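You operate a simulated robot arm through the tools that you are given. There is no shell and no other tool. Be economical: measure what you need, move in short steps, check, and stop when the job is done.

You are at the controls of a simulated robot arm. One attempt, no reset.

JOB
Put things in order on the dining table top. At the end: the pink soap bar stands where the green bottle stood; the white paper ball stands where the blue glass stood; the green bottle stands where the white paper ball stood; the blue glass is on the teal tray; whatever was shut is shut again. Leave all else as you found it, and nothing knocked over.
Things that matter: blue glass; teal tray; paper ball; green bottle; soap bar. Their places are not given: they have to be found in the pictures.

Only the result counts: the job must be done as asked and must still hold three seconds after the hand-in. Knocking over, shifting, dropping, spilling or breaking anything else fails it.

ROBOT AND FRAMES
A 7-joint arm with a two-finger parallel gripper, fixed in place. Base frame: the origin is at the foot of the arm, x ahead of it, y to its left, z up; the work surface is at about z = 0. Readings come in m, degrees, newtons and seconds.
With the tool pointing down near the work surface it reaches from about 0.24 to 0.62 m from the base axis. Its first joint turns from -66.0 to 66.0 degrees. Payload 2.6 kg.
The TCP is the grasp point between the finger pads, 0.03 m short of the fingertips. In the tool frame z runs along the fingers and y along their closing line. The gripper opens to 0.094 m. The fingers are 0.028 m wide and 0.01 m thick; the gripper's body (0.05 by 0.096 m) begins 0.055 m behind the TCP.
Orientation is that of the tool frame in the base frame, as [roll, pitch, yaw] about the fixed x, y, z axes, in that order (R = Rz(yaw) Ry(pitch) Rx(roll)). With the fingers straight down and closing along the base's y, the tool's x points along the base's -x, its y along +y and its z along -z.

CONTROLS
- The arm moves only by the tool servo_tool. Its argument "deltas" is a list of rows, each an object of numbers (a shift or turn left out is 0, a gripper value left out holds the last): "x", "y", "z": the shift along the tool's x, y, z in m; "ax", "ay", "az": the turn, a rotation vector about the tool's x, y, z in degrees; "jaw": the gripper command, from -1 (shut) to 1 (fully open), values between in proportion. In form: [{"x": .., "y": .., "z": .., "ax": .., "ay": .., "az": .., "jaw": ..}, ...]. A call has 1 to 12 rows; each row shifts and turns the commanded pose from where the row before left it, along the tool's axes as they then stand. Rows are played at 5 a second. More than 0.05 m and 8.6 degrees between two rows, or a gripper value outside its range, and nothing of the call is played. Where a pose cannot be reached the arm comes as near as it can. A force on the tool above 40 N (or 10 N above the force at the start of the call, whichever is more), or a blocked arm, ends the call early, and 0.2 s more pass. Each finger travels about 0.072 m/s and halts on what it meets, pressing with about 25 N; the grip force reading is that of the motor and also rises with nothing between the fingers. The clock runs only during rows and for 0.2 s after the last one: add rows that do not move to give the fingers time. The reply holds the time, the measured pose of the TCP, the force on the tool along the base axes, the opening and the grip force, in the units named above and with some noise, and new pictures: "show" is both (left out), scene, wrist or none.
- Cameras (640 x 400 px; columns grow to the right, rows downward): "scene" is fixed at [0.0002, 0.4098, 0.578]; the picture's right is [-0.94, -0.34, 0.00], its down [-0.17, 0.48, -0.86] and it looks along [0.29, -0.81, -0.51] (base axes); focal length 260 px, centre (320, 200). "wrist" rides on the gripper at [-0.037, 0, -0.058] in the tool frame; the picture's right is [0.00, -1.00, 0.00], its down [0.97, 0.00, -0.24] and it looks along [0.24, 0.00, 0.97] (tool axes); focal length 218 px, centre (320, 200).
- probe_pixels(camera, pixels): for up to 12 pixels [column, row] of the newest picture of that camera ("zoom" is the newest enlarged one), the place [x, y, z] in the base frame of the surface seen there, good to about 0.003 m, but the place of the scene camera against the robot may be out by one fixed shift of up to 0.018 m in any direction. No time passes.
- close_up(camera, box): a new picture of the part [left, top, right, bottom] of that camera's present view, enlarged. No time passes.
- sign_off(): hands the job in; it is judged then, once.

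Keep the steps short. Do not move on a guess: measure, check each grasp and each placing, and mend mistakes. In all there are 80 turns and 150 pictures (those below and enlarged ones count). Leave the gripper open and the arm clear of the work at the hand-in unless told otherwise, and finish with a single line.

The tools are called after "Request:" as a command line: name --argument value ..., lists and objects as JSON in quotes. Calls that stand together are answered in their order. servo_tool: Moves the arm, as the interface text tells. Its arguments: {"type":"object","properties":{"deltas":{"type":"array","items":{"type":"object","properties":{"x":{"type":"number"},"y":{"type":"number"},"z":{"type":"number"},"ax":{"type":"number"},"ay":{"type":"number"},"az":{"type":"number"},"jaw":{"type":"number"}}}},"show":{"type":"string","enum":["both","scene","wrist","none"]}},"required":["deltas"]} The other tools are called the same way: probe_pixels (camera, pixels) gives the place of the surface under pixels of a picture; close_up (camera, box) takes an enlarged picture of a part of a camera's view; sign_off () hands the job in.

At the start:

```text
time_s: 0.0
ee_pos: [0.3612, -0.0304, 0.3719]
ee_rot: [179.9, 0.0, 179.9]
ft_force: [0.1, -0.7, 0.8]
opening: 0.094
gripper_force: 0.1
```

scene: 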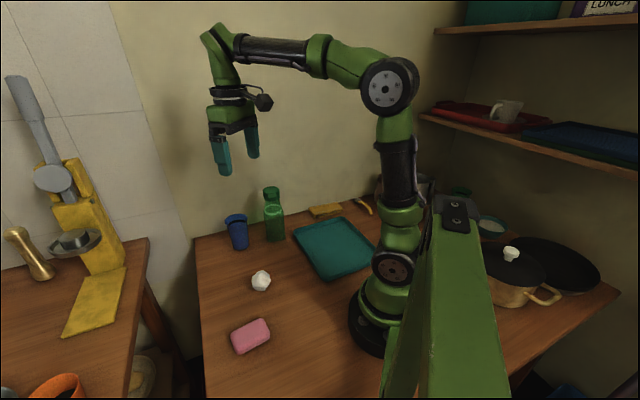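
wrist: 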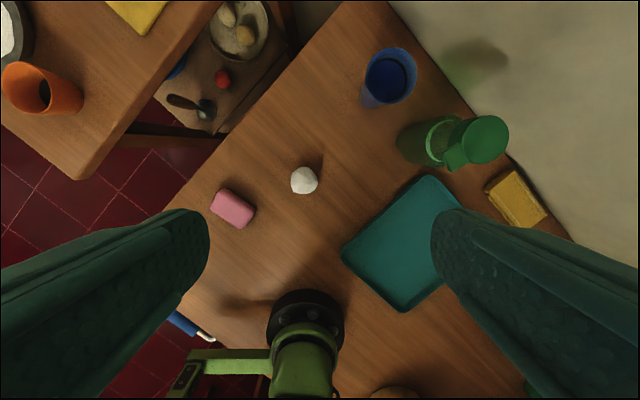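

I see the blue glass (390,75), green bottle (440,140), paper ball (304,180), soap (233,208) and teal tray (405,245) in the wrist view. I'll measure them first.

Request:
probe_pixels --camera "wrist" --pixels '[[304, 180], [233, 205], [215, 208], [252, 212], [405, 240], [345, 252], [402, 310], [425, 178], [392, 75], [375, 105], [440, 150], [486, 138]]'

Request:
probe_pixels --camera "scene" --pixels '[[261, 281], [250, 335], [237, 218], [238, 235], [272, 190], [275, 225], [335, 247], [293, 230], [345, 217], [313, 279], [325, 210], [275, 240]]'

Request:
close_up --camera "wrist" --box '[340, 20, 580, 200]'

Request:
close_up --camera "scene" --box '[190, 170, 400, 370]'

```text
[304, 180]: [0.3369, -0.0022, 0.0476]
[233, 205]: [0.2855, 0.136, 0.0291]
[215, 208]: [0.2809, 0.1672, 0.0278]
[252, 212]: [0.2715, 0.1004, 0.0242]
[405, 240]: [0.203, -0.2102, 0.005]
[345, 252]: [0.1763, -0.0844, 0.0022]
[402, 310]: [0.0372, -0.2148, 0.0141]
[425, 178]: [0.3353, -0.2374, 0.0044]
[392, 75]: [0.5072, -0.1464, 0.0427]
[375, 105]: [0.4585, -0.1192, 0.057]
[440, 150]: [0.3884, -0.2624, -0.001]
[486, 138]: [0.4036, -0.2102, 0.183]
```

```text
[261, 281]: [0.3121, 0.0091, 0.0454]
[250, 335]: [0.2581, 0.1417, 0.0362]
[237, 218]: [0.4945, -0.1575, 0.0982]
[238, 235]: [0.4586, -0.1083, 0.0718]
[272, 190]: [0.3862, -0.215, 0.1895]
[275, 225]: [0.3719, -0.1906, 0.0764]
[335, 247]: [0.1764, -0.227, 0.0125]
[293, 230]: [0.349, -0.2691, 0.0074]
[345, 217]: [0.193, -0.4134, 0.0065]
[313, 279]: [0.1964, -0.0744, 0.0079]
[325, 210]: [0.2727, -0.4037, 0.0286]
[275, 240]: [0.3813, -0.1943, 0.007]
```

```text
2.22 times, centred on (460, 110) of wrist
```

zoom: 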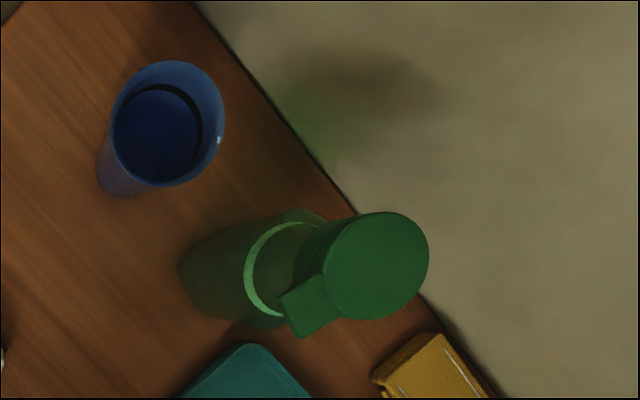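

```text
2.00 times, centred on (295, 270) of scene
```

zoom: 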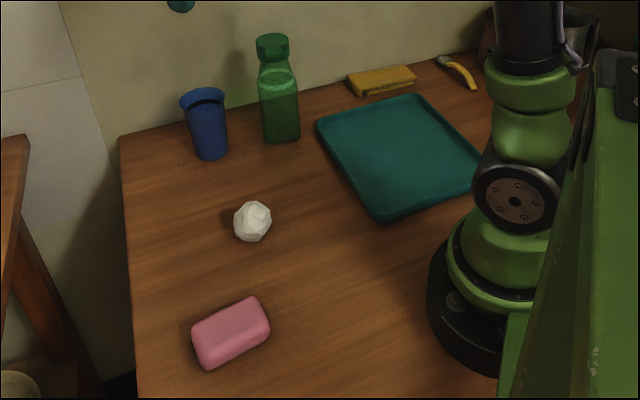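

Plan: glass → tray, paper → glass spot, bottle → paper spot, soap → bottle spot. First I'll move above the glass for a straight-down view.

Request:
servo_tool --deltas '[{"x": -0.022, "y": -0.028}, {"x": -0.022, "y": -0.028}, {"x": -0.022, "y": -0.028}, {"x": -0.022, "y": -0.028}, {}]' --show "wrist"

```text
time_s: 1.2
ee_pos: [0.4478, -0.142, 0.3757]
ee_rot: [180.0, 0.0, -179.9]
ft_force: [-1.0, 0.4, 1.0]
opening: 0.094
gripper_force: 0.0
```

wrist: 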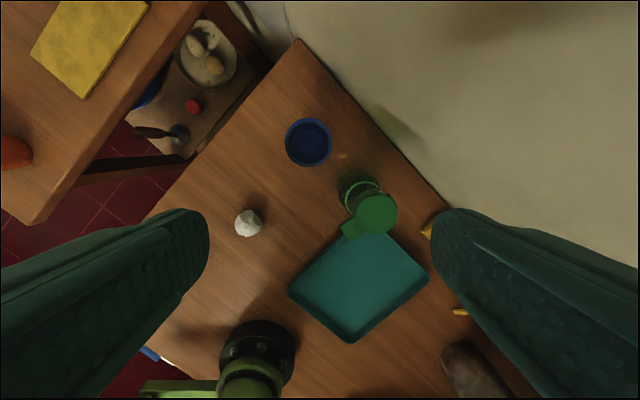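

The glass is almost directly under the camera. I'll enlarge and probe.

Request:
close_up --camera "wrist" --box '[224, 100, 432, 250]'

Request:
probe_pixels --camera "wrist" --pixels '[[286, 142], [331, 142], [308, 119], [308, 165], [308, 142], [376, 213], [397, 213], [376, 233], [349, 230], [358, 205], [350, 180], [342, 185]]'

```text
2.67 times, centred on (328, 175) of wrist
```

zoom: 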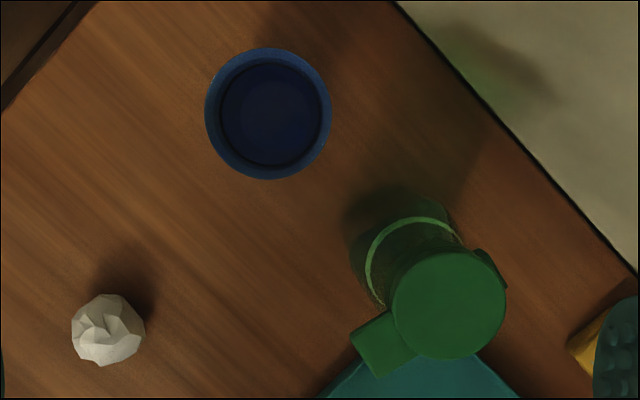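

```text
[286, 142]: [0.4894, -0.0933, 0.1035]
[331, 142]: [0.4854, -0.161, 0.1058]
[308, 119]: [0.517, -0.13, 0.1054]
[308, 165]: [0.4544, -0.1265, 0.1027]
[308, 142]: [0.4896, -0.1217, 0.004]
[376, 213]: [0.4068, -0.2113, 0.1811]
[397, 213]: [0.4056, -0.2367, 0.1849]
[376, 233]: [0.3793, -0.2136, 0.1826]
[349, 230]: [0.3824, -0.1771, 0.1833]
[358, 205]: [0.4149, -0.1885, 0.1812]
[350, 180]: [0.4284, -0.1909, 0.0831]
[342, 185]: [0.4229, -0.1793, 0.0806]
```

Glass axis ≈ (0.487,-0.127), height 0.105. The bottle has a cap with a side tab; I'll look closer from the scene camera.

Request:
close_up --camera "scene" --box '[216, 176, 312, 254]'

Request:
probe_pixels --camera "wrist" --pixels '[[248, 223], [235, 223], [261, 223], [248, 236], [248, 211], [293, 290], [427, 282], [350, 341], [372, 236], [350, 290], [375, 285], [330, 300]]'

```text
5.13 times, centred on (264, 215) of scene
```

zoom: 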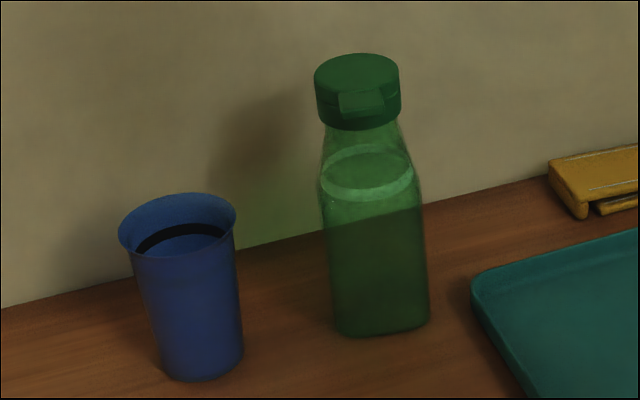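

```text
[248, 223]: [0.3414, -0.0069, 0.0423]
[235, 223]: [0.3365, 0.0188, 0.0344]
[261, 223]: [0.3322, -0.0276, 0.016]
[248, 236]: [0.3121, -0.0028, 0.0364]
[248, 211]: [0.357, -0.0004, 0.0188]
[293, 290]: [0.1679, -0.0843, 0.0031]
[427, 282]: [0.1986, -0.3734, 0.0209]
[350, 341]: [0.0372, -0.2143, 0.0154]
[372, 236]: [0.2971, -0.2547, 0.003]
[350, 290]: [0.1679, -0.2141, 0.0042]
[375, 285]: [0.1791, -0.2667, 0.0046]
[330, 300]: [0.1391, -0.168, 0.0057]
```

Glass first. Shifting over its axis and going down to about z=0.15, then checking.

Request:
servo_tool --deltas '[{"x": -0.039, "y": 0.0155, "jaw": 1}, {"z": 0.045}, {"z": 0.045}, {"z": 0.045}, {"z": 0.045}, {"z": 0.02}, {}]'

```text
time_s: 2.8
ee_pos: [0.4865, -0.1276, 0.1728]
ee_rot: [180.0, 0.0, -180.0]
ft_force: [0.0, -0.2, -0.2]
opening: 0.0942
gripper_force: 0.0
```

scene: 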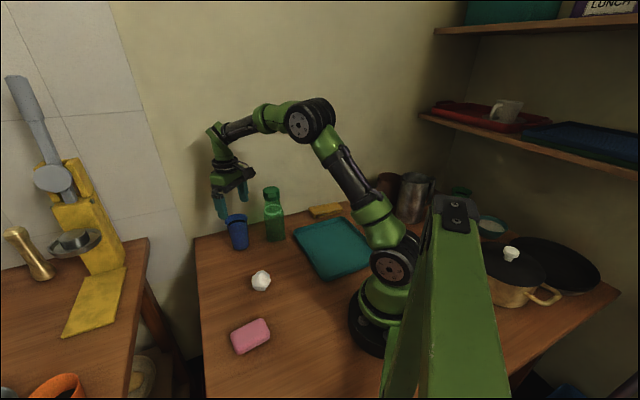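
wrist: 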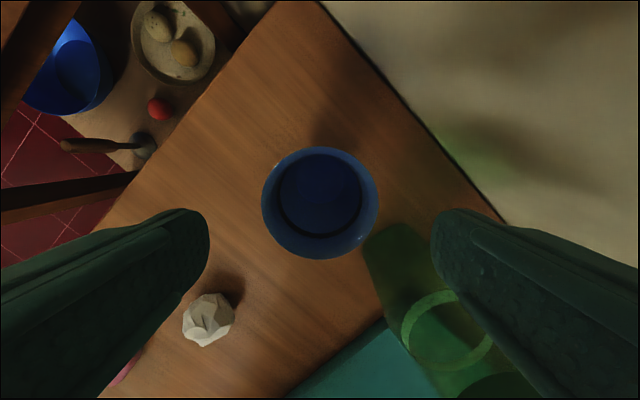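

The rim is centred between the fingers (320,202). Going down to z≈0.068.

Request:
servo_tool --deltas '[{"x": -0.003, "z": 0.03}, {"z": 0.03}, {"z": 0.03}, {"z": 0.015}, {}]' --show "wrist"

```text
time_s: 4.0
ee_pos: [0.4886, -0.1273, 0.066]
ee_rot: [179.9, 0.0, -180.0]
ft_force: [-0.2, 0.1, -0.3]
opening: 0.094
gripper_force: 0.1
```

wrist: 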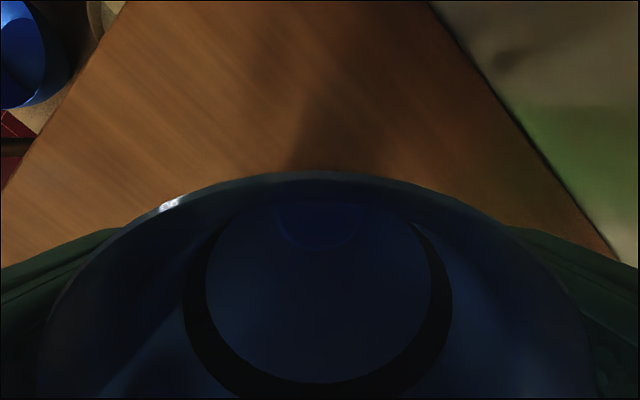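

Glass is between the fingers; no contact. Closing, with time for the fingers.

Request:
servo_tool --deltas '[{"jaw": -1}, {}, {}, {}]' --show "wrist"

```text
time_s: 5.0
ee_pos: [0.4874, -0.1271, 0.0666]
ee_rot: [179.9, 0.0, 180.0]
ft_force: [-0.3, 0.4, -0.1]
opening: 0.0743
gripper_force: 24.9
```

wrist: 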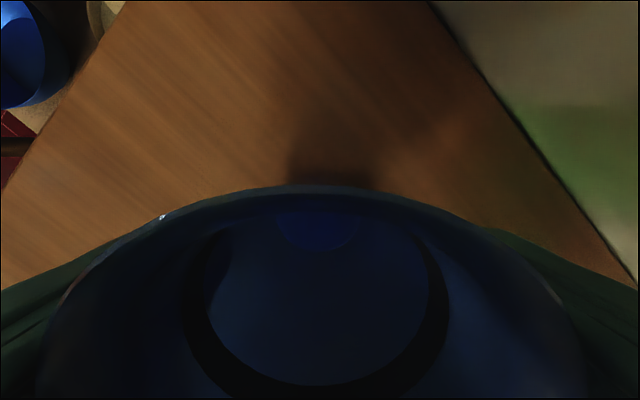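

Gripped at 0.074 m. Lifting gently by about 5 cm and checking.

Request:
servo_tool --deltas '[{"z": -0.01}, {"z": -0.015}, {"z": -0.015}, {"z": -0.01}, {}]'

```text
time_s: 6.2
ee_pos: [0.4908, -0.126, 0.1182]
ee_rot: [-179.9, -0.1, -180.0]
ft_force: [0.2, 1.0, -0.8]
opening: 0.0745
gripper_force: 24.5
```

scene: 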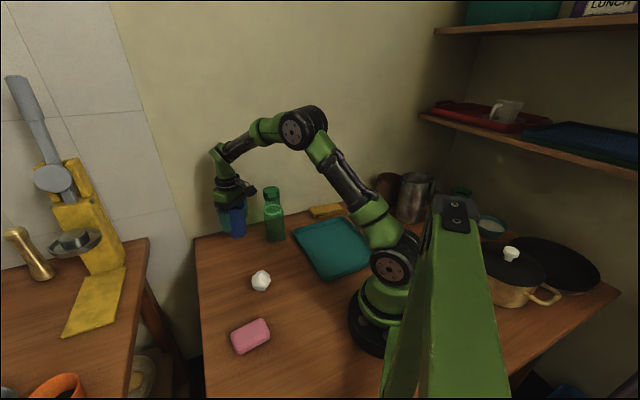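
wrist: 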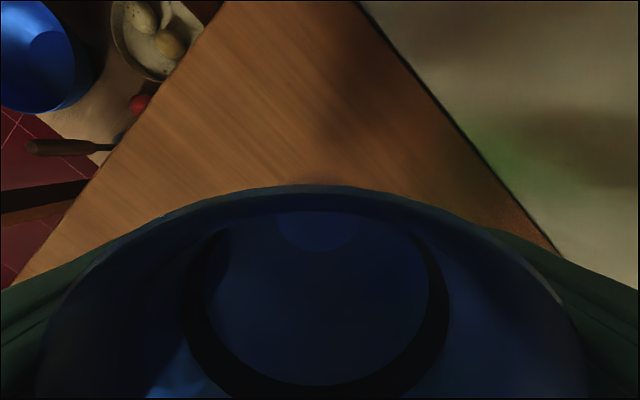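

Held firmly. Carrying it back around the bottle on the +y side, then toward the tray.

Request:
servo_tool --deltas '[{"x": 0.015, "y": 0.015, "z": -0.015}, {"x": 0.03, "y": 0.02, "z": -0.015}, {"x": 0.03, "y": 0.01}, {"x": 0.03}, {"x": 0.03}, {"x": 0.03}, {"x": 0.025, "y": -0.025}, {"x": 0.025, "y": -0.03}, {"x": 0.025, "y": -0.03}, {"x": 0.02, "y": -0.03}, {"x": 0.01, "y": -0.025}, {}]'

```text
time_s: 8.8
ee_pos: [0.221, -0.2212, 0.1488]
ee_rot: [-179.9, -0.1, -179.9]
ft_force: [-0.6, 0.2, -1.5]
opening: 0.0741
gripper_force: 25.1
```

scene: 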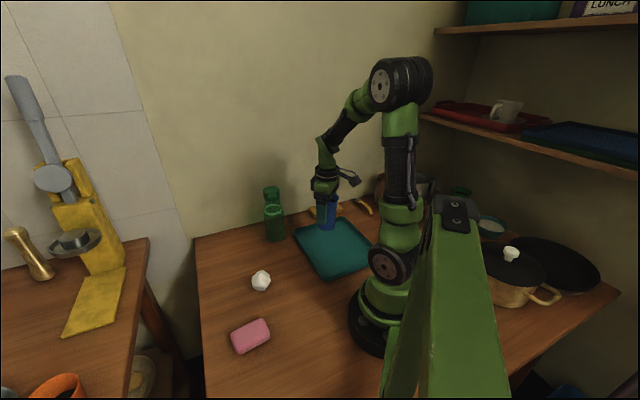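
wrist: 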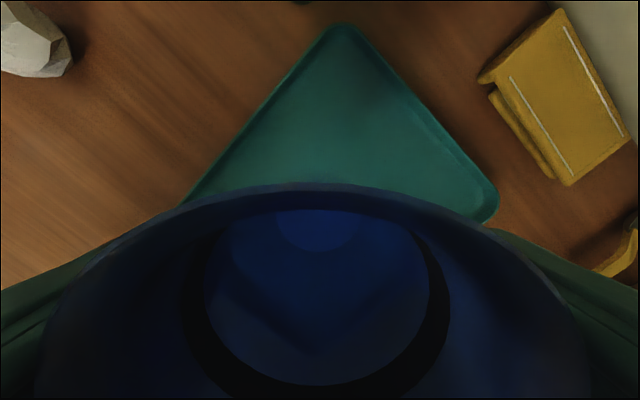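

Glass is over the tray. Shifting slightly toward its centre and lowering to just above the floor of the tray.

Request:
servo_tool --deltas '[{"x": 0.016, "y": -0.009, "z": 0.02}, {"z": 0.025}, {"z": 0.02}, {"z": 0.006}, {}]' --show "scene"

```text
time_s: 10.0
ee_pos: [0.2035, -0.2304, 0.0773]
ee_rot: [180.0, 0.0, -180.0]
ft_force: [0.6, 0.6, -1.2]
opening: 0.0742
gripper_force: 24.9
```

scene: 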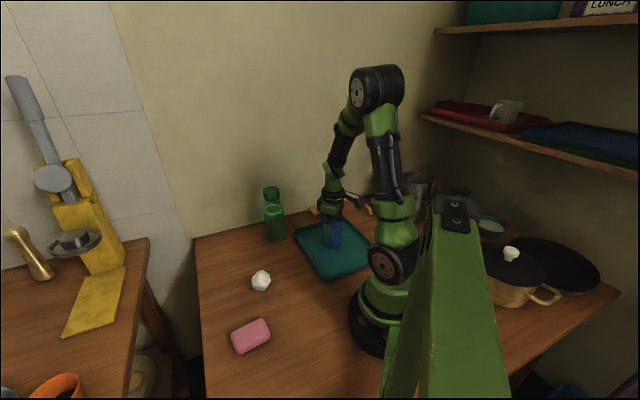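

Request:
servo_tool --deltas '[{"z": 0.002}, {"z": 0.002}, {}]' --show "none"

Request:
close_up --camera "scene" --box '[290, 180, 386, 284]'

```text
time_s: 10.8
ee_pos: [0.2037, -0.2308, 0.0715]
ee_rot: [179.9, 0.0, -179.9]
ft_force: [0.7, 0.3, -1.3]
opening: 0.0743
gripper_force: 24.9
```

```text
3.85 times, centred on (338, 232) of scene
```

zoom: 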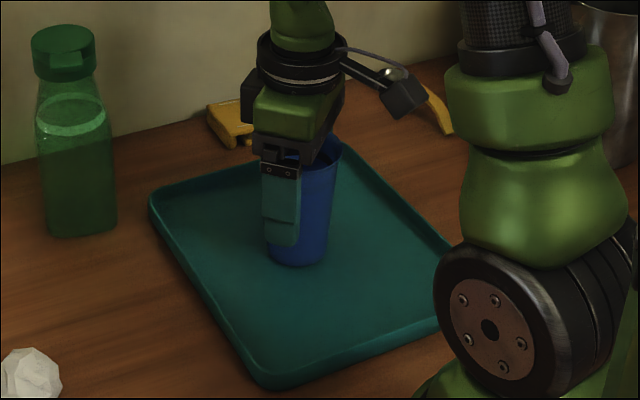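

No contact yet (force unchanged). Lowering in 1.5 mm steps.

Request:
servo_tool --deltas '[{"z": 0.0015}, {"z": 0.0015}, {}]' --show "none"

```text
time_s: 11.6
ee_pos: [0.2042, -0.2321, 0.0694]
ee_rot: [-179.8, 0.2, -179.9]
ft_force: [-2.8, 1.4, 16.4]
opening: 0.0743
gripper_force: 25.4
```

Contact (16 N up). I'll back off 1 mm, then open.

Request:
servo_tool --deltas '[{"z": -0.0015}, {"jaw": -0.2}, {"jaw": 0.3}, {"jaw": 1}, {}]' --show "wrist"

```text
time_s: 12.8
ee_pos: [0.2043, -0.2305, 0.0719]
ee_rot: [180.0, 0.0, 180.0]
ft_force: [0.4, 0.7, 0.2]
opening: 0.094
gripper_force: 0.0
```

wrist: 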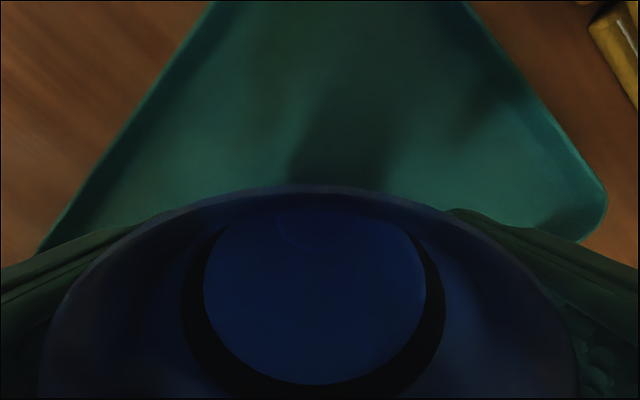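

Released. Rising straight up, then over to view the paper ball and soap from above.

Request:
servo_tool --deltas '[{"z": -0.02}, {"z": -0.04}, {"z": -0.04}, {"z": -0.04}, {"z": -0.03}, {"x": -0.025, "y": 0.04}, {"x": -0.025, "y": 0.045}, {"x": -0.025, "y": 0.05}, {"x": -0.02, "y": 0.047}, {"y": 0.045}, {}]'

```text
refused: row 7 steps farther than a row can; nothing moved
```

Request:
servo_tool --deltas '[{"z": -0.02}, {"z": -0.04}, {"z": -0.04}, {"z": -0.04}, {"z": -0.03}, {"x": -0.02, "y": 0.04}, {"x": -0.02, "y": 0.04}, {"x": -0.02, "y": 0.04}, {"x": -0.02, "y": 0.04}, {"x": -0.014, "y": 0.04}, {"y": 0.03}, {}]'

```text
time_s: 15.4
ee_pos: [0.2963, -0.001, 0.24]
ee_rot: [-180.0, 0.0, -179.9]
ft_force: [0.7, 0.5, -0.7]
opening: 0.094
gripper_force: 0.0
```

scene: 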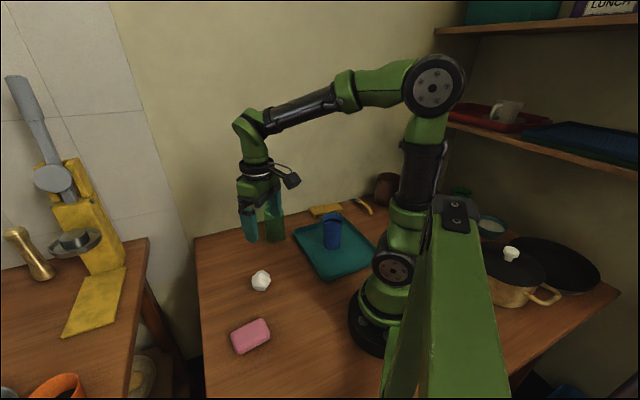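
wrist: 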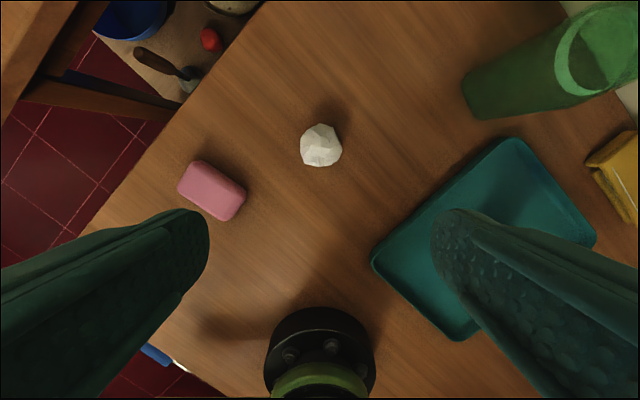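

Glass stands on the tray. Measuring the ball and the soap.

Request:
probe_pixels --camera "wrist" --pixels '[[321, 146], [302, 146], [340, 146], [321, 126], [321, 166], [184, 185], [203, 165], [240, 188], [225, 212], [212, 188], [223, 219], [485, 100]]'

Request:
close_up --camera "wrist" --box '[160, 100, 360, 240]'

Request:
close_up --camera "scene" --box '[220, 180, 380, 284]'

```text
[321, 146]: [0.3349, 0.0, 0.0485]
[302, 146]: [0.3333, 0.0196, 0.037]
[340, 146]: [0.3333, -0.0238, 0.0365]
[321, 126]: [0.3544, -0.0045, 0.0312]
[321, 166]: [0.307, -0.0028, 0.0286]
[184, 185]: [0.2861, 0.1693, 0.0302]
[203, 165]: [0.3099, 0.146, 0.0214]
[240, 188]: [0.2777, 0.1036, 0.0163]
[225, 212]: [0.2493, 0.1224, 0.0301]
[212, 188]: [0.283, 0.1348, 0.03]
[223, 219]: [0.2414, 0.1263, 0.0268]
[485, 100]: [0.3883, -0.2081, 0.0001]
```

```text
2.86 times, centred on (260, 170) of wrist
```

zoom: 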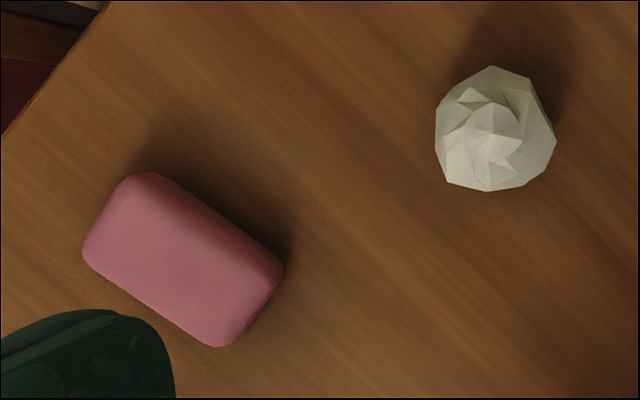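

```text
3.85 times, centred on (300, 232) of scene
```

zoom: 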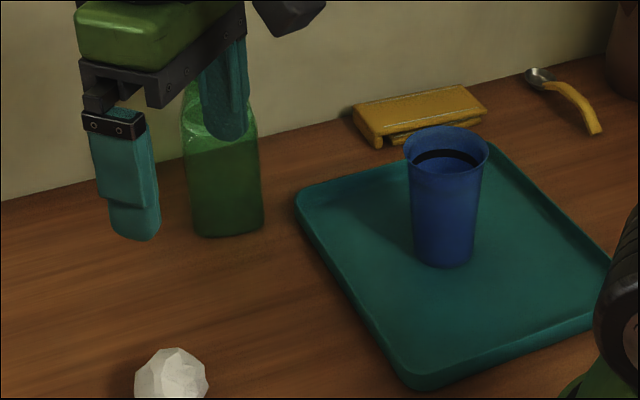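

Ball centre ≈ (0.333,-0.002), diameter ≈0.053. Moving over it and lowering.

Request:
servo_tool --deltas '[{"x": -0.037, "y": -0.001}, {"z": 0.045}, {"z": 0.045}, {"z": 0.045}, {}]' --show "wrist"

```text
time_s: 16.6
ee_pos: [0.3334, -0.002, 0.1055]
ee_rot: [-179.9, -0.1, 180.0]
ft_force: [-0.3, -0.2, -0.2]
opening: 0.0939
gripper_force: 0.0
```

wrist: 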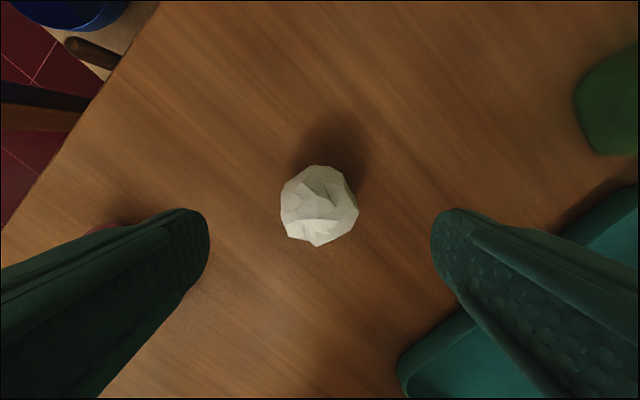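

Centred. Going down to z≈0.037 and closing.

Request:
servo_tool --deltas '[{"z": 0.03}, {"z": 0.025}, {"z": 0.013}, {}, {"jaw": -0.3}, {"jaw": -1}, {}, {}]' --show "wrist"

```text
time_s: 18.4
ee_pos: [0.3346, -0.0022, 0.0391]
ee_rot: [-180.0, 0.0, -180.0]
ft_force: [-0.3, -0.2, 0.0]
opening: 0.0499
gripper_force: 24.8
```

wrist: 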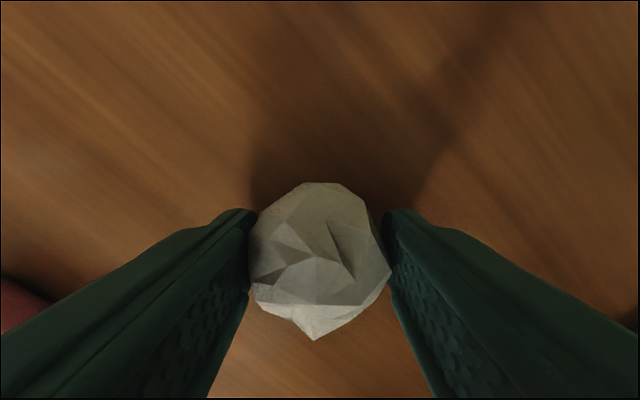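

Gripped at 0.050 m. Lifting, moving to over the glass's old place (0.4885,-0.127).

Request:
servo_tool --deltas '[{"z": -0.02}, {"z": -0.03}, {"z": -0.03}, {"x": -0.04, "y": -0.01}, {"x": -0.04, "y": -0.02}, {"x": -0.04, "y": -0.025}, {"x": -0.0364, "y": -0.03}, {"y": -0.0398}, {}]'

```text
time_s: 20.4
ee_pos: [0.4929, -0.1261, 0.1195]
ee_rot: [-180.0, 0.0, -179.9]
ft_force: [0.4, 0.2, -0.8]
opening: 0.0497
gripper_force: 25.3
```

scene: 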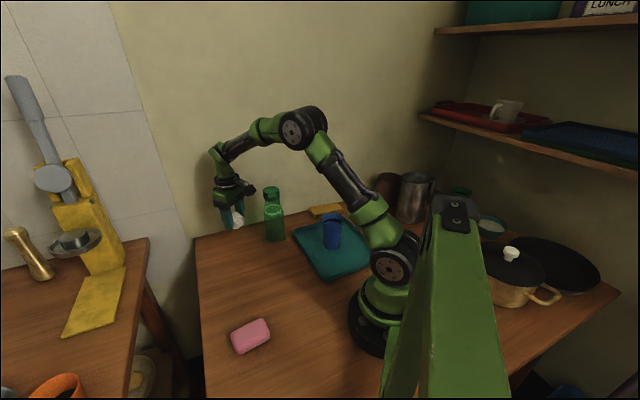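
wrist: 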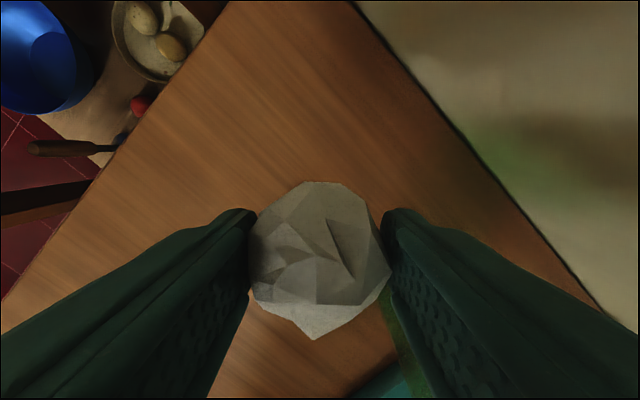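

Ball held. Lowering to the height it was gripped at.

Request:
servo_tool --deltas '[{"x": 0.0015, "z": 0.03}, {"z": 0.03}, {"z": 0.015}, {"z": 0.003}, {}]' --show "none"

```text
time_s: 21.6
ee_pos: [0.4901, -0.1281, 0.0396]
ee_rot: [-179.9, 0.0, -179.9]
ft_force: [0.5, 0.9, -0.4]
opening: 0.0495
gripper_force: 24.8
```

Request:
servo_tool --deltas '[{"z": 0.001}, {"jaw": -0.1}, {"jaw": 0.1}, {"jaw": 0.5}, {"jaw": 1}, {}, {"z": -0.03}, {"z": -0.04}, {"z": -0.04}, {"x": 0.035, "z": -0.03}, {}]'

```text
time_s: 24.0
ee_pos: [0.4557, -0.129, 0.1793]
ee_rot: [-179.9, 0.0, -179.9]
ft_force: [-0.4, -0.5, 0.6]
opening: 0.094
gripper_force: 0.0
```

scene: 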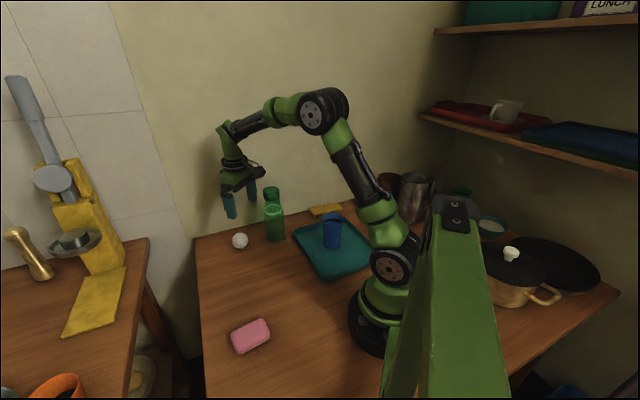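
wrist: 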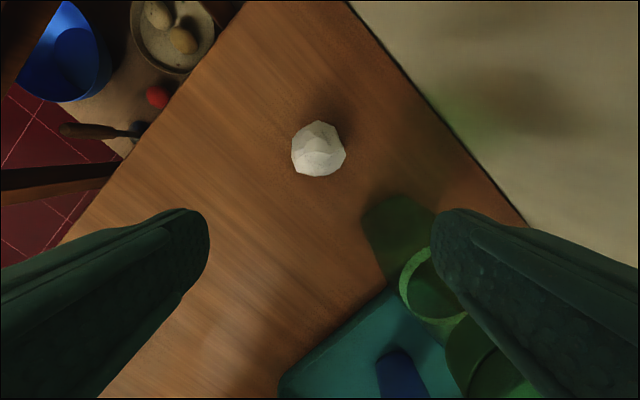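

Ball is at its place (≈0.490,-0.128). Rising and moving over the bottle to measure its axis and tab direction.

Request:
servo_tool --deltas '[{"z": -0.045}, {"z": -0.045}, {"z": -0.045}, {"x": 0.044, "y": -0.02}, {"x": 0.043, "y": -0.02}, {"y": -0.042}, {}]' --show "wrist"

Request:
close_up --camera "wrist" --box '[240, 80, 400, 190]'

Request:
close_up --camera "scene" --box '[240, 180, 304, 250]'

```text
time_s: 25.6
ee_pos: [0.3678, -0.2085, 0.3126]
ee_rot: [179.9, 0.0, 180.0]
ft_force: [0.6, 0.1, 0.1]
opening: 0.0943
gripper_force: 0.1
```

wrist: 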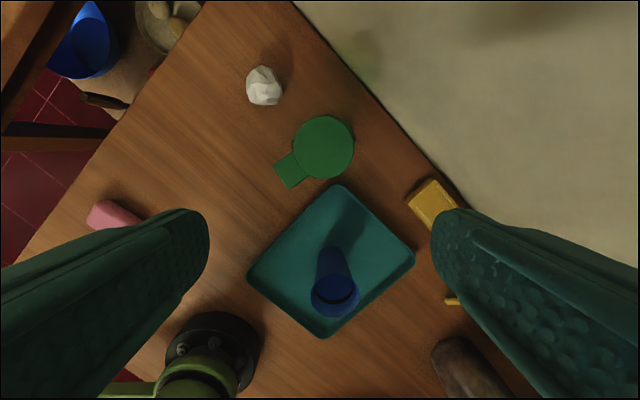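

```text
3.64 times, centred on (320, 135) of wrist
```

zoom: 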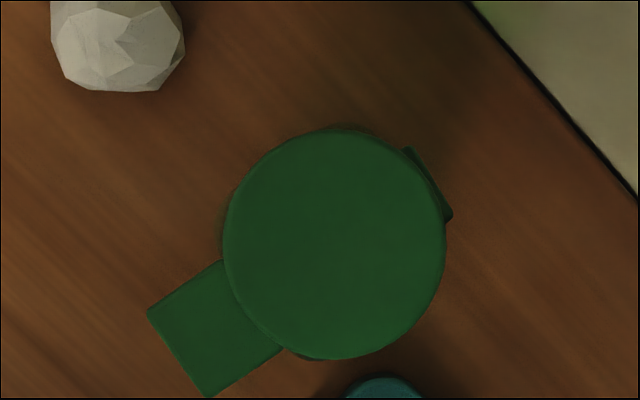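

```text
5.71 times, centred on (272, 215) of scene
```

zoom: 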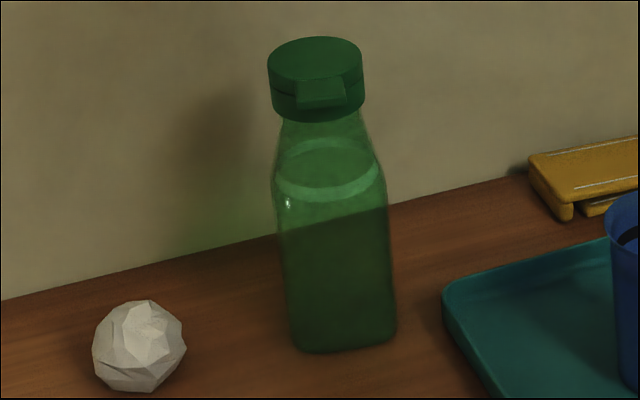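

Cap axis ≈ (0.404,-0.212), tab points at ~125°. I'll get the height profile of the bottle to choose the grip height.

Request:
probe_pixels --camera "zoom" --pixels '[[315, 60], [290, 108], [320, 130], [320, 150], [320, 170], [320, 190], [330, 215], [340, 300], [280, 190], [375, 165], [365, 130], [283, 130]]'

```text
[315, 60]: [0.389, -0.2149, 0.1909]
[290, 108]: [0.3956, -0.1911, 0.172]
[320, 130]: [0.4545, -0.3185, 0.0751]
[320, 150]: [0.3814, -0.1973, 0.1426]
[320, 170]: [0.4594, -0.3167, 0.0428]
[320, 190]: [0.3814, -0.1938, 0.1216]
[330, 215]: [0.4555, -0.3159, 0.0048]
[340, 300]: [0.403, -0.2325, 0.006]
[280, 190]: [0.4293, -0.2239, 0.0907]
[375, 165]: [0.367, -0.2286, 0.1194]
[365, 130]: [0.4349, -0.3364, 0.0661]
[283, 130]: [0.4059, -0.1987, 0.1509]
```

Now moving the TCP over the bottle axis and turning 54.6° so the fingers close across the tab direction, staying high.

Request:
servo_tool --deltas '[{"x": -0.036, "y": -0.0035}, {"az": 7.8}, {"az": 7.8}, {"az": 7.8}, {"az": 7.8}, {"az": 7.8}, {"az": 7.8}, {"az": 7.8}, {"z": 0.03}, {}]'

```text
time_s: 27.8
ee_pos: [0.4048, -0.211, 0.2828]
ee_rot: [179.9, -0.1, 125.4]
ft_force: [0.8, 0.0, -0.3]
opening: 0.0939
gripper_force: 0.1
```

scene: 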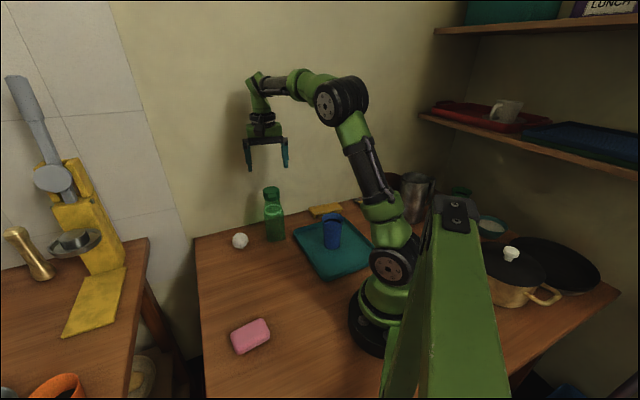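
wrist: 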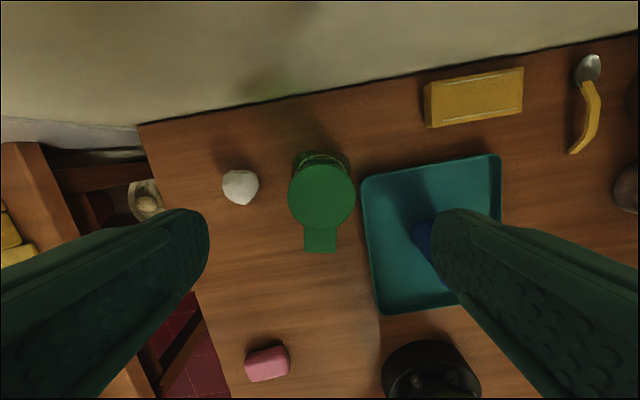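

Aligned: tab straight down, cap centred at (321,195). Lowering to z≈0.165 first.

Request:
servo_tool --deltas '[{"x": -0.0015, "z": 0.04}, {"z": 0.04}, {"z": 0.035}, {}]'

```text
time_s: 28.8
ee_pos: [0.4074, -0.2156, 0.1692]
ee_rot: [180.0, 0.1, 125.4]
ft_force: [0.2, -0.4, 0.5]
opening: 0.0938
gripper_force: 0.2
```

scene: 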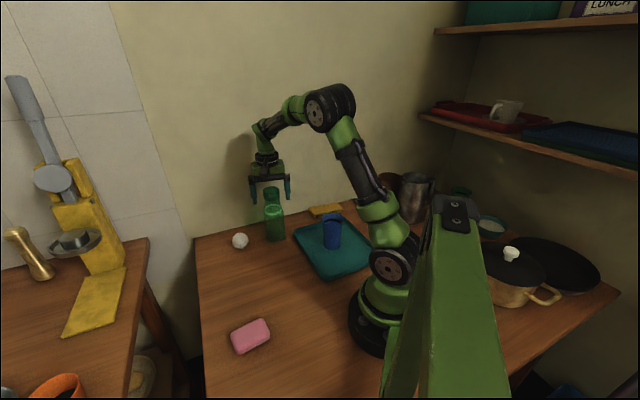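
wrist: 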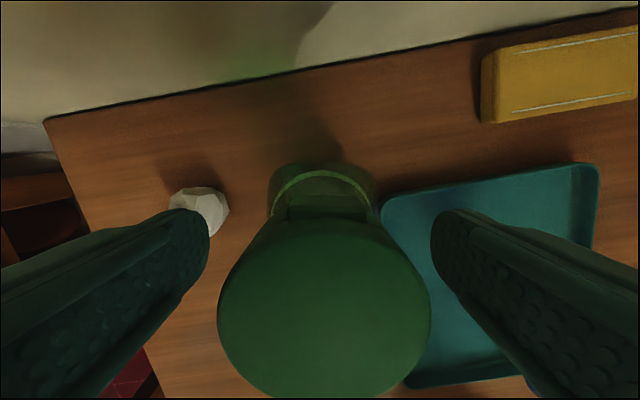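

Centred. Down to z≈0.138 (gripper body still above the cap).

Request:
servo_tool --deltas '[{"z": 0.015}, {"z": 0.01}, {"z": 0.005}, {}]' --show "none"

Request:
close_up --camera "scene" --box '[234, 164, 314, 250]'

```text
time_s: 29.8
ee_pos: [0.4062, -0.214, 0.1393]
ee_rot: [-180.0, -0.1, 125.3]
ft_force: [-0.5, -1.1, 0.0]
opening: 0.094
gripper_force: 0.0
```

```text
4.65 times, centred on (274, 207) of scene
```

zoom: 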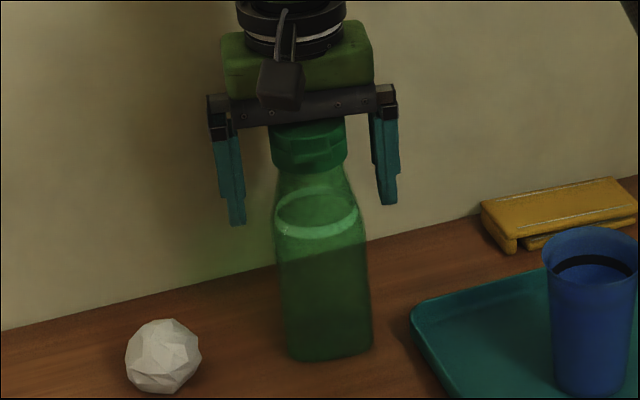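

Finger tips flank the shoulder. Closing.

Request:
servo_tool --deltas '[{"jaw": 0.3}, {"jaw": -0.2}, {"jaw": -1}, {}, {}]' --show "none"

Request:
close_up --camera "scene" --box '[234, 164, 314, 250]'

```text
time_s: 31.0
ee_pos: [0.4059, -0.2139, 0.1395]
ee_rot: [179.9, 0.0, 125.4]
ft_force: [-0.2, -0.4, 1.9]
opening: 0.0615
gripper_force: 24.7
```

```text
4.65 times, centred on (274, 207) of scene
```

zoom: 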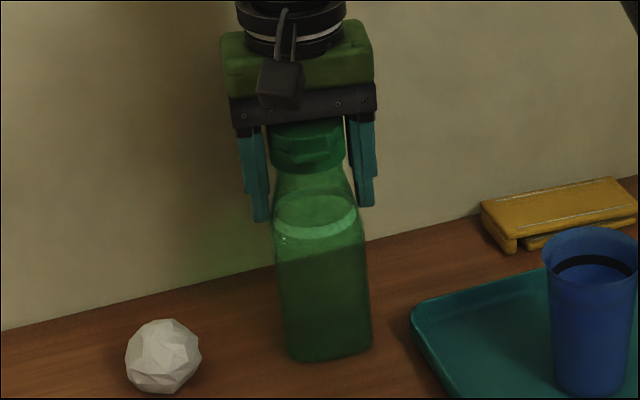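

Gripped at 0.0615 m (on the shoulder). Gentle test lift of 3 cm.

Request:
servo_tool --deltas '[{"z": -0.005}, {"z": -0.01}, {"z": -0.015}, {}, {}]' --show "wrist"

Request:
close_up --camera "scene" --box '[234, 154, 314, 250]'

```text
time_s: 32.2
ee_pos: [0.4052, -0.2147, 0.1689]
ee_rot: [-179.9, 0.0, 125.4]
ft_force: [-0.5, 0.5, -1.2]
opening: 0.0615
gripper_force: 25.3
```

wrist: 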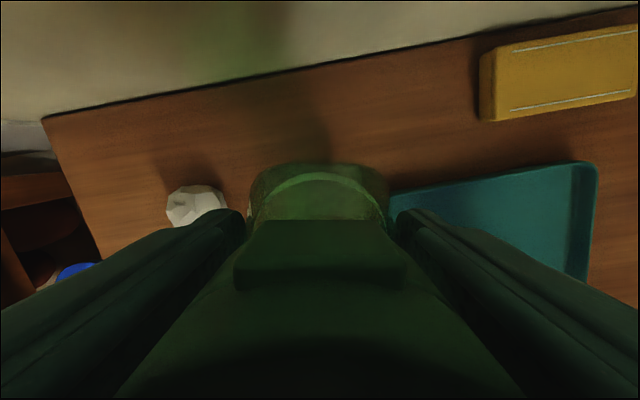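

```text
4.17 times, centred on (274, 202) of scene
```

zoom: 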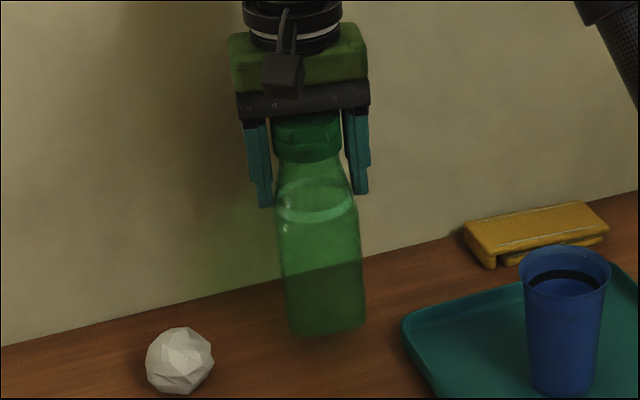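

Bottle lifts upright. Carrying it to the paper ball's old place (TCP target ≈ (0.335,-0.004)).

Request:
servo_tool --deltas '[{"z": -0.02}, {"x": 0.015, "y": 0.0046}, {"x": 0.03, "y": 0.009}, {"x": 0.03, "y": 0.009}, {"x": 0.03, "y": 0.009}, {"x": 0.03, "y": 0.009}, {"x": 0.03, "y": 0.009}, {"x": 0.03, "y": 0.009}, {"x": 0.0173, "y": 0.0051}, {}, {}]'

```text
time_s: 34.6
ee_pos: [0.3333, -0.0048, 0.1898]
ee_rot: [180.0, 0.1, 125.6]
ft_force: [0.2, 0.4, -1.0]
opening: 0.0615
gripper_force: 24.6
```

scene: 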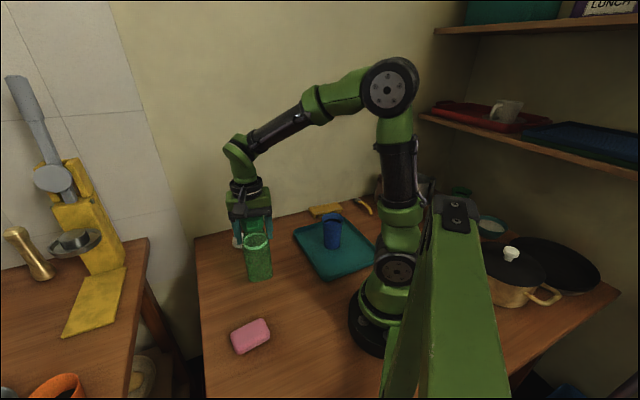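
wrist: 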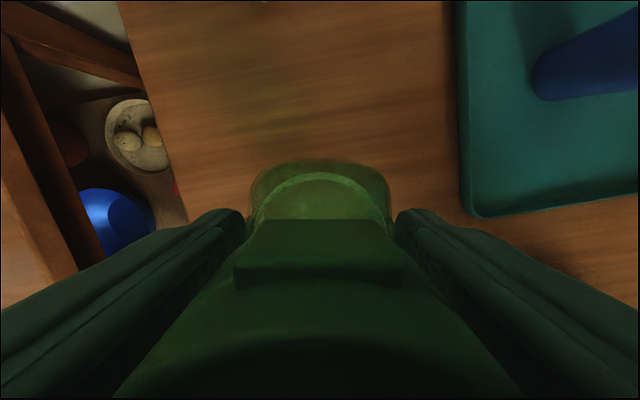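

Position good. Lowering to about 2 mm above table contact (grip height was 0.1395).

Request:
servo_tool --deltas '[{"z": 0.015}, {"z": 0.02}, {"z": 0.01}, {"z": 0.003}, {}, {}]' --show "none"

```text
time_s: 36.0
ee_pos: [0.3326, -0.0044, 0.1413]
ee_rot: [-179.9, 0.0, 125.4]
ft_force: [-0.2, 0.4, -0.8]
opening: 0.0616
gripper_force: 25.4
```

Request:
servo_tool --deltas '[{"z": 0.001}, {"z": 0.001}, {}]' --show "none"

```text
time_s: 36.8
ee_pos: [0.3341, -0.0039, 0.1405]
ee_rot: [179.9, -0.1, 125.4]
ft_force: [-9.7, -1.5, 26.5]
opening: 0.0614
gripper_force: 24.9
```

Touching the table (26 N). Backing off 1 mm and opening gradually.

Request:
servo_tool --deltas '[{"z": -0.001}, {}, {"jaw": 0.35}, {"jaw": 0.6}, {"jaw": 1}, {}]' --show "none"

Request:
close_up --camera "scene" --box '[210, 170, 320, 300]'

```text
time_s: 38.2
ee_pos: [0.3337, -0.0037, 0.1391]
ee_rot: [-180.0, 0.0, 125.3]
ft_force: [-0.1, -0.2, 0.2]
opening: 0.094
gripper_force: 0.1
```

```text
3.08 times, centred on (265, 235) of scene
```

zoom: 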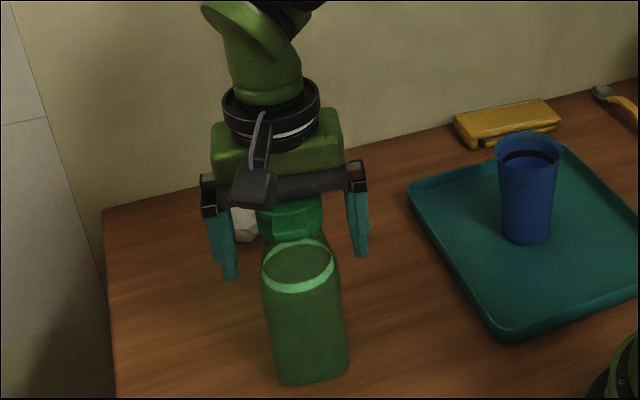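

Bottle stands. Rising clear and then viewing.

Request:
servo_tool --deltas '[{"z": -0.03}, {"z": -0.04}, {"z": -0.04}, {"z": -0.04}, {"az": -8.5}, {"az": -8.5}, {"az": -8.5}, {"az": -8.5}, {"az": -8.5}, {"az": -8.5}, {"az": -8.5}, {}]'

```text
time_s: 40.8
ee_pos: [0.3339, -0.005, 0.2906]
ee_rot: [-180.0, 0.0, -174.9]
ft_force: [0.0, 0.6, -0.1]
opening: 0.0942
gripper_force: 0.0
```

scene: 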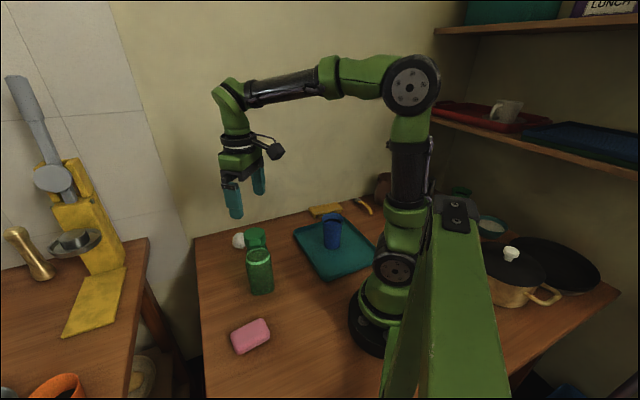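
wrist: 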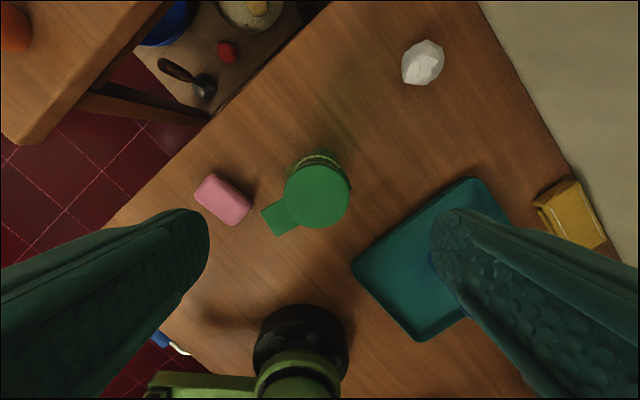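

Bottle now at ≈(0.333,-0.004). Moving over the soap (0.28,0.137) and turning to close across its short side.

Request:
servo_tool --deltas '[{"x": 0.0104, "y": 0.0366}, {"x": 0.0104, "y": 0.0366}, {"x": 0.0104, "y": 0.0366}, {"x": 0.0104, "y": 0.0366}, {"az": -8.5}, {"az": -8.5}, {"az": -8.5}, {"az": -8.5}, {"az": -8.5}, {"az": -8.5}, {}]' --show "wrist"

Request:
close_up --camera "wrist" --box '[220, 130, 420, 255]'

```text
time_s: 43.2
ee_pos: [0.2797, 0.1385, 0.2897]
ee_rot: [180.0, 0.1, -123.8]
ft_force: [-0.1, 0.4, 0.1]
opening: 0.0937
gripper_force: 0.1
```

wrist: 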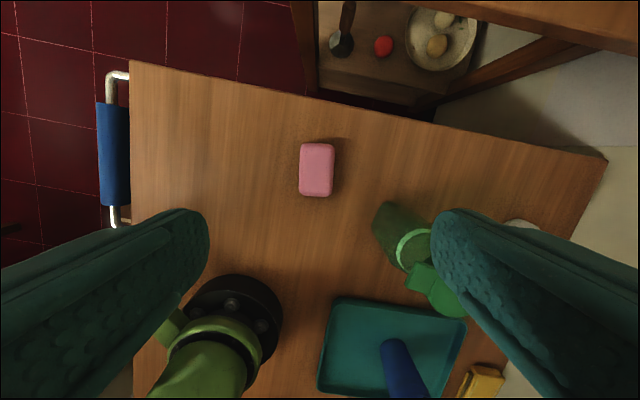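

```text
3.20 times, centred on (320, 192) of wrist
```

zoom: 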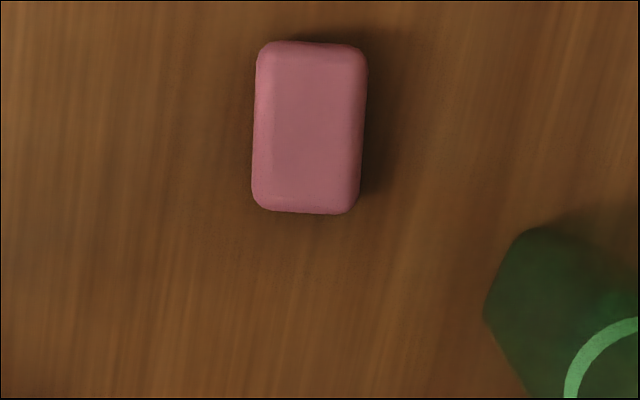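

Soap is 3° off and a few mm off centre; correcting and lowering to z≈0.10.

Request:
servo_tool --deltas '[{"x": -0.0035, "y": 0.0047, "az": 3}, {"z": 0.04}, {"z": 0.04}, {"z": 0.04}, {"z": 0.04}, {"z": 0.03}, {}]' --show "wrist"

```text
time_s: 44.8
ee_pos: [0.2784, 0.1439, 0.1001]
ee_rot: [-180.0, -0.1, -127.1]
ft_force: [0.6, 0.2, -0.1]
opening: 0.0939
gripper_force: 0.0
```

wrist: 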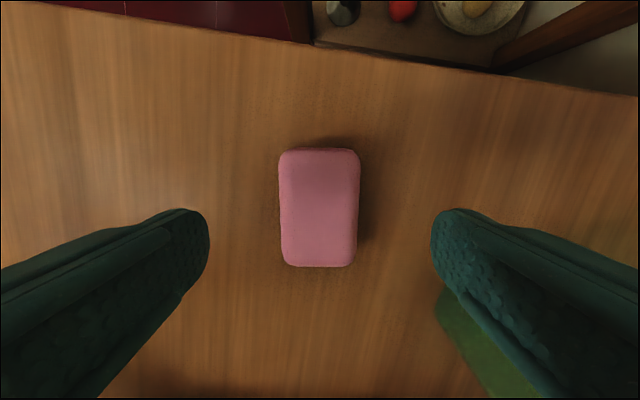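

Well centred and aligned. Lowering to z≈0.035 and closing.

Request:
servo_tool --deltas '[{"z": 0.03}, {"z": 0.025}, {"z": 0.01}, {}, {"jaw": 0.2}, {"jaw": -1}, {}, {}]' --show "wrist"

```text
time_s: 46.6
ee_pos: [0.2777, 0.1431, 0.0359]
ee_rot: [-180.0, 0.1, -127.0]
ft_force: [0.0, 0.2, 0.0]
opening: 0.0514
gripper_force: 24.7
```

wrist: 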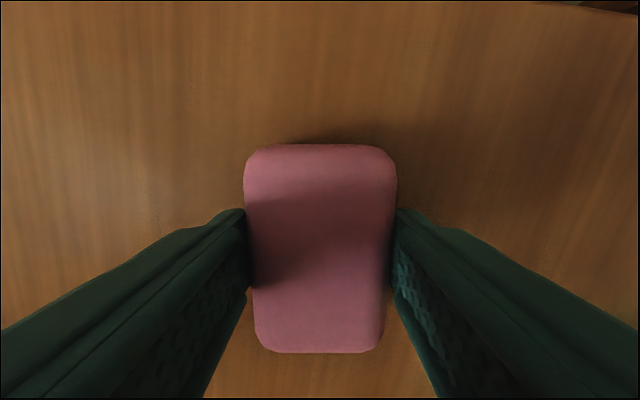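

Gripped at 0.051 m. Lifting high (to clear the bottle).

Request:
servo_tool --deltas '[{"z": -0.02}, {"z": -0.045}, {"z": -0.045}, {"z": -0.045}, {"z": -0.045}, {"z": -0.045}, {}]' --show "wrist"

```text
time_s: 48.2
ee_pos: [0.2771, 0.1448, 0.2812]
ee_rot: [180.0, 0.0, -126.9]
ft_force: [0.3, 0.5, -0.5]
opening: 0.0517
gripper_force: 25.4
```

wrist: 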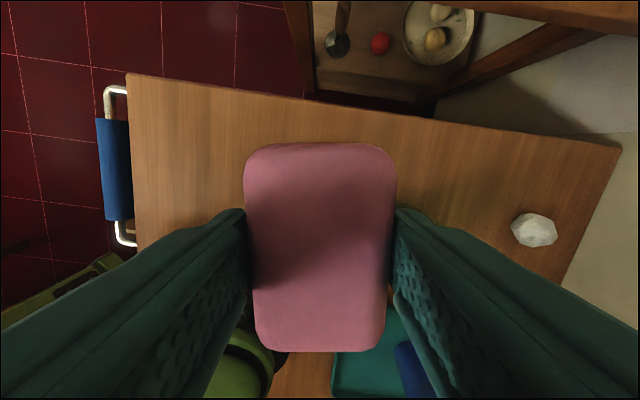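

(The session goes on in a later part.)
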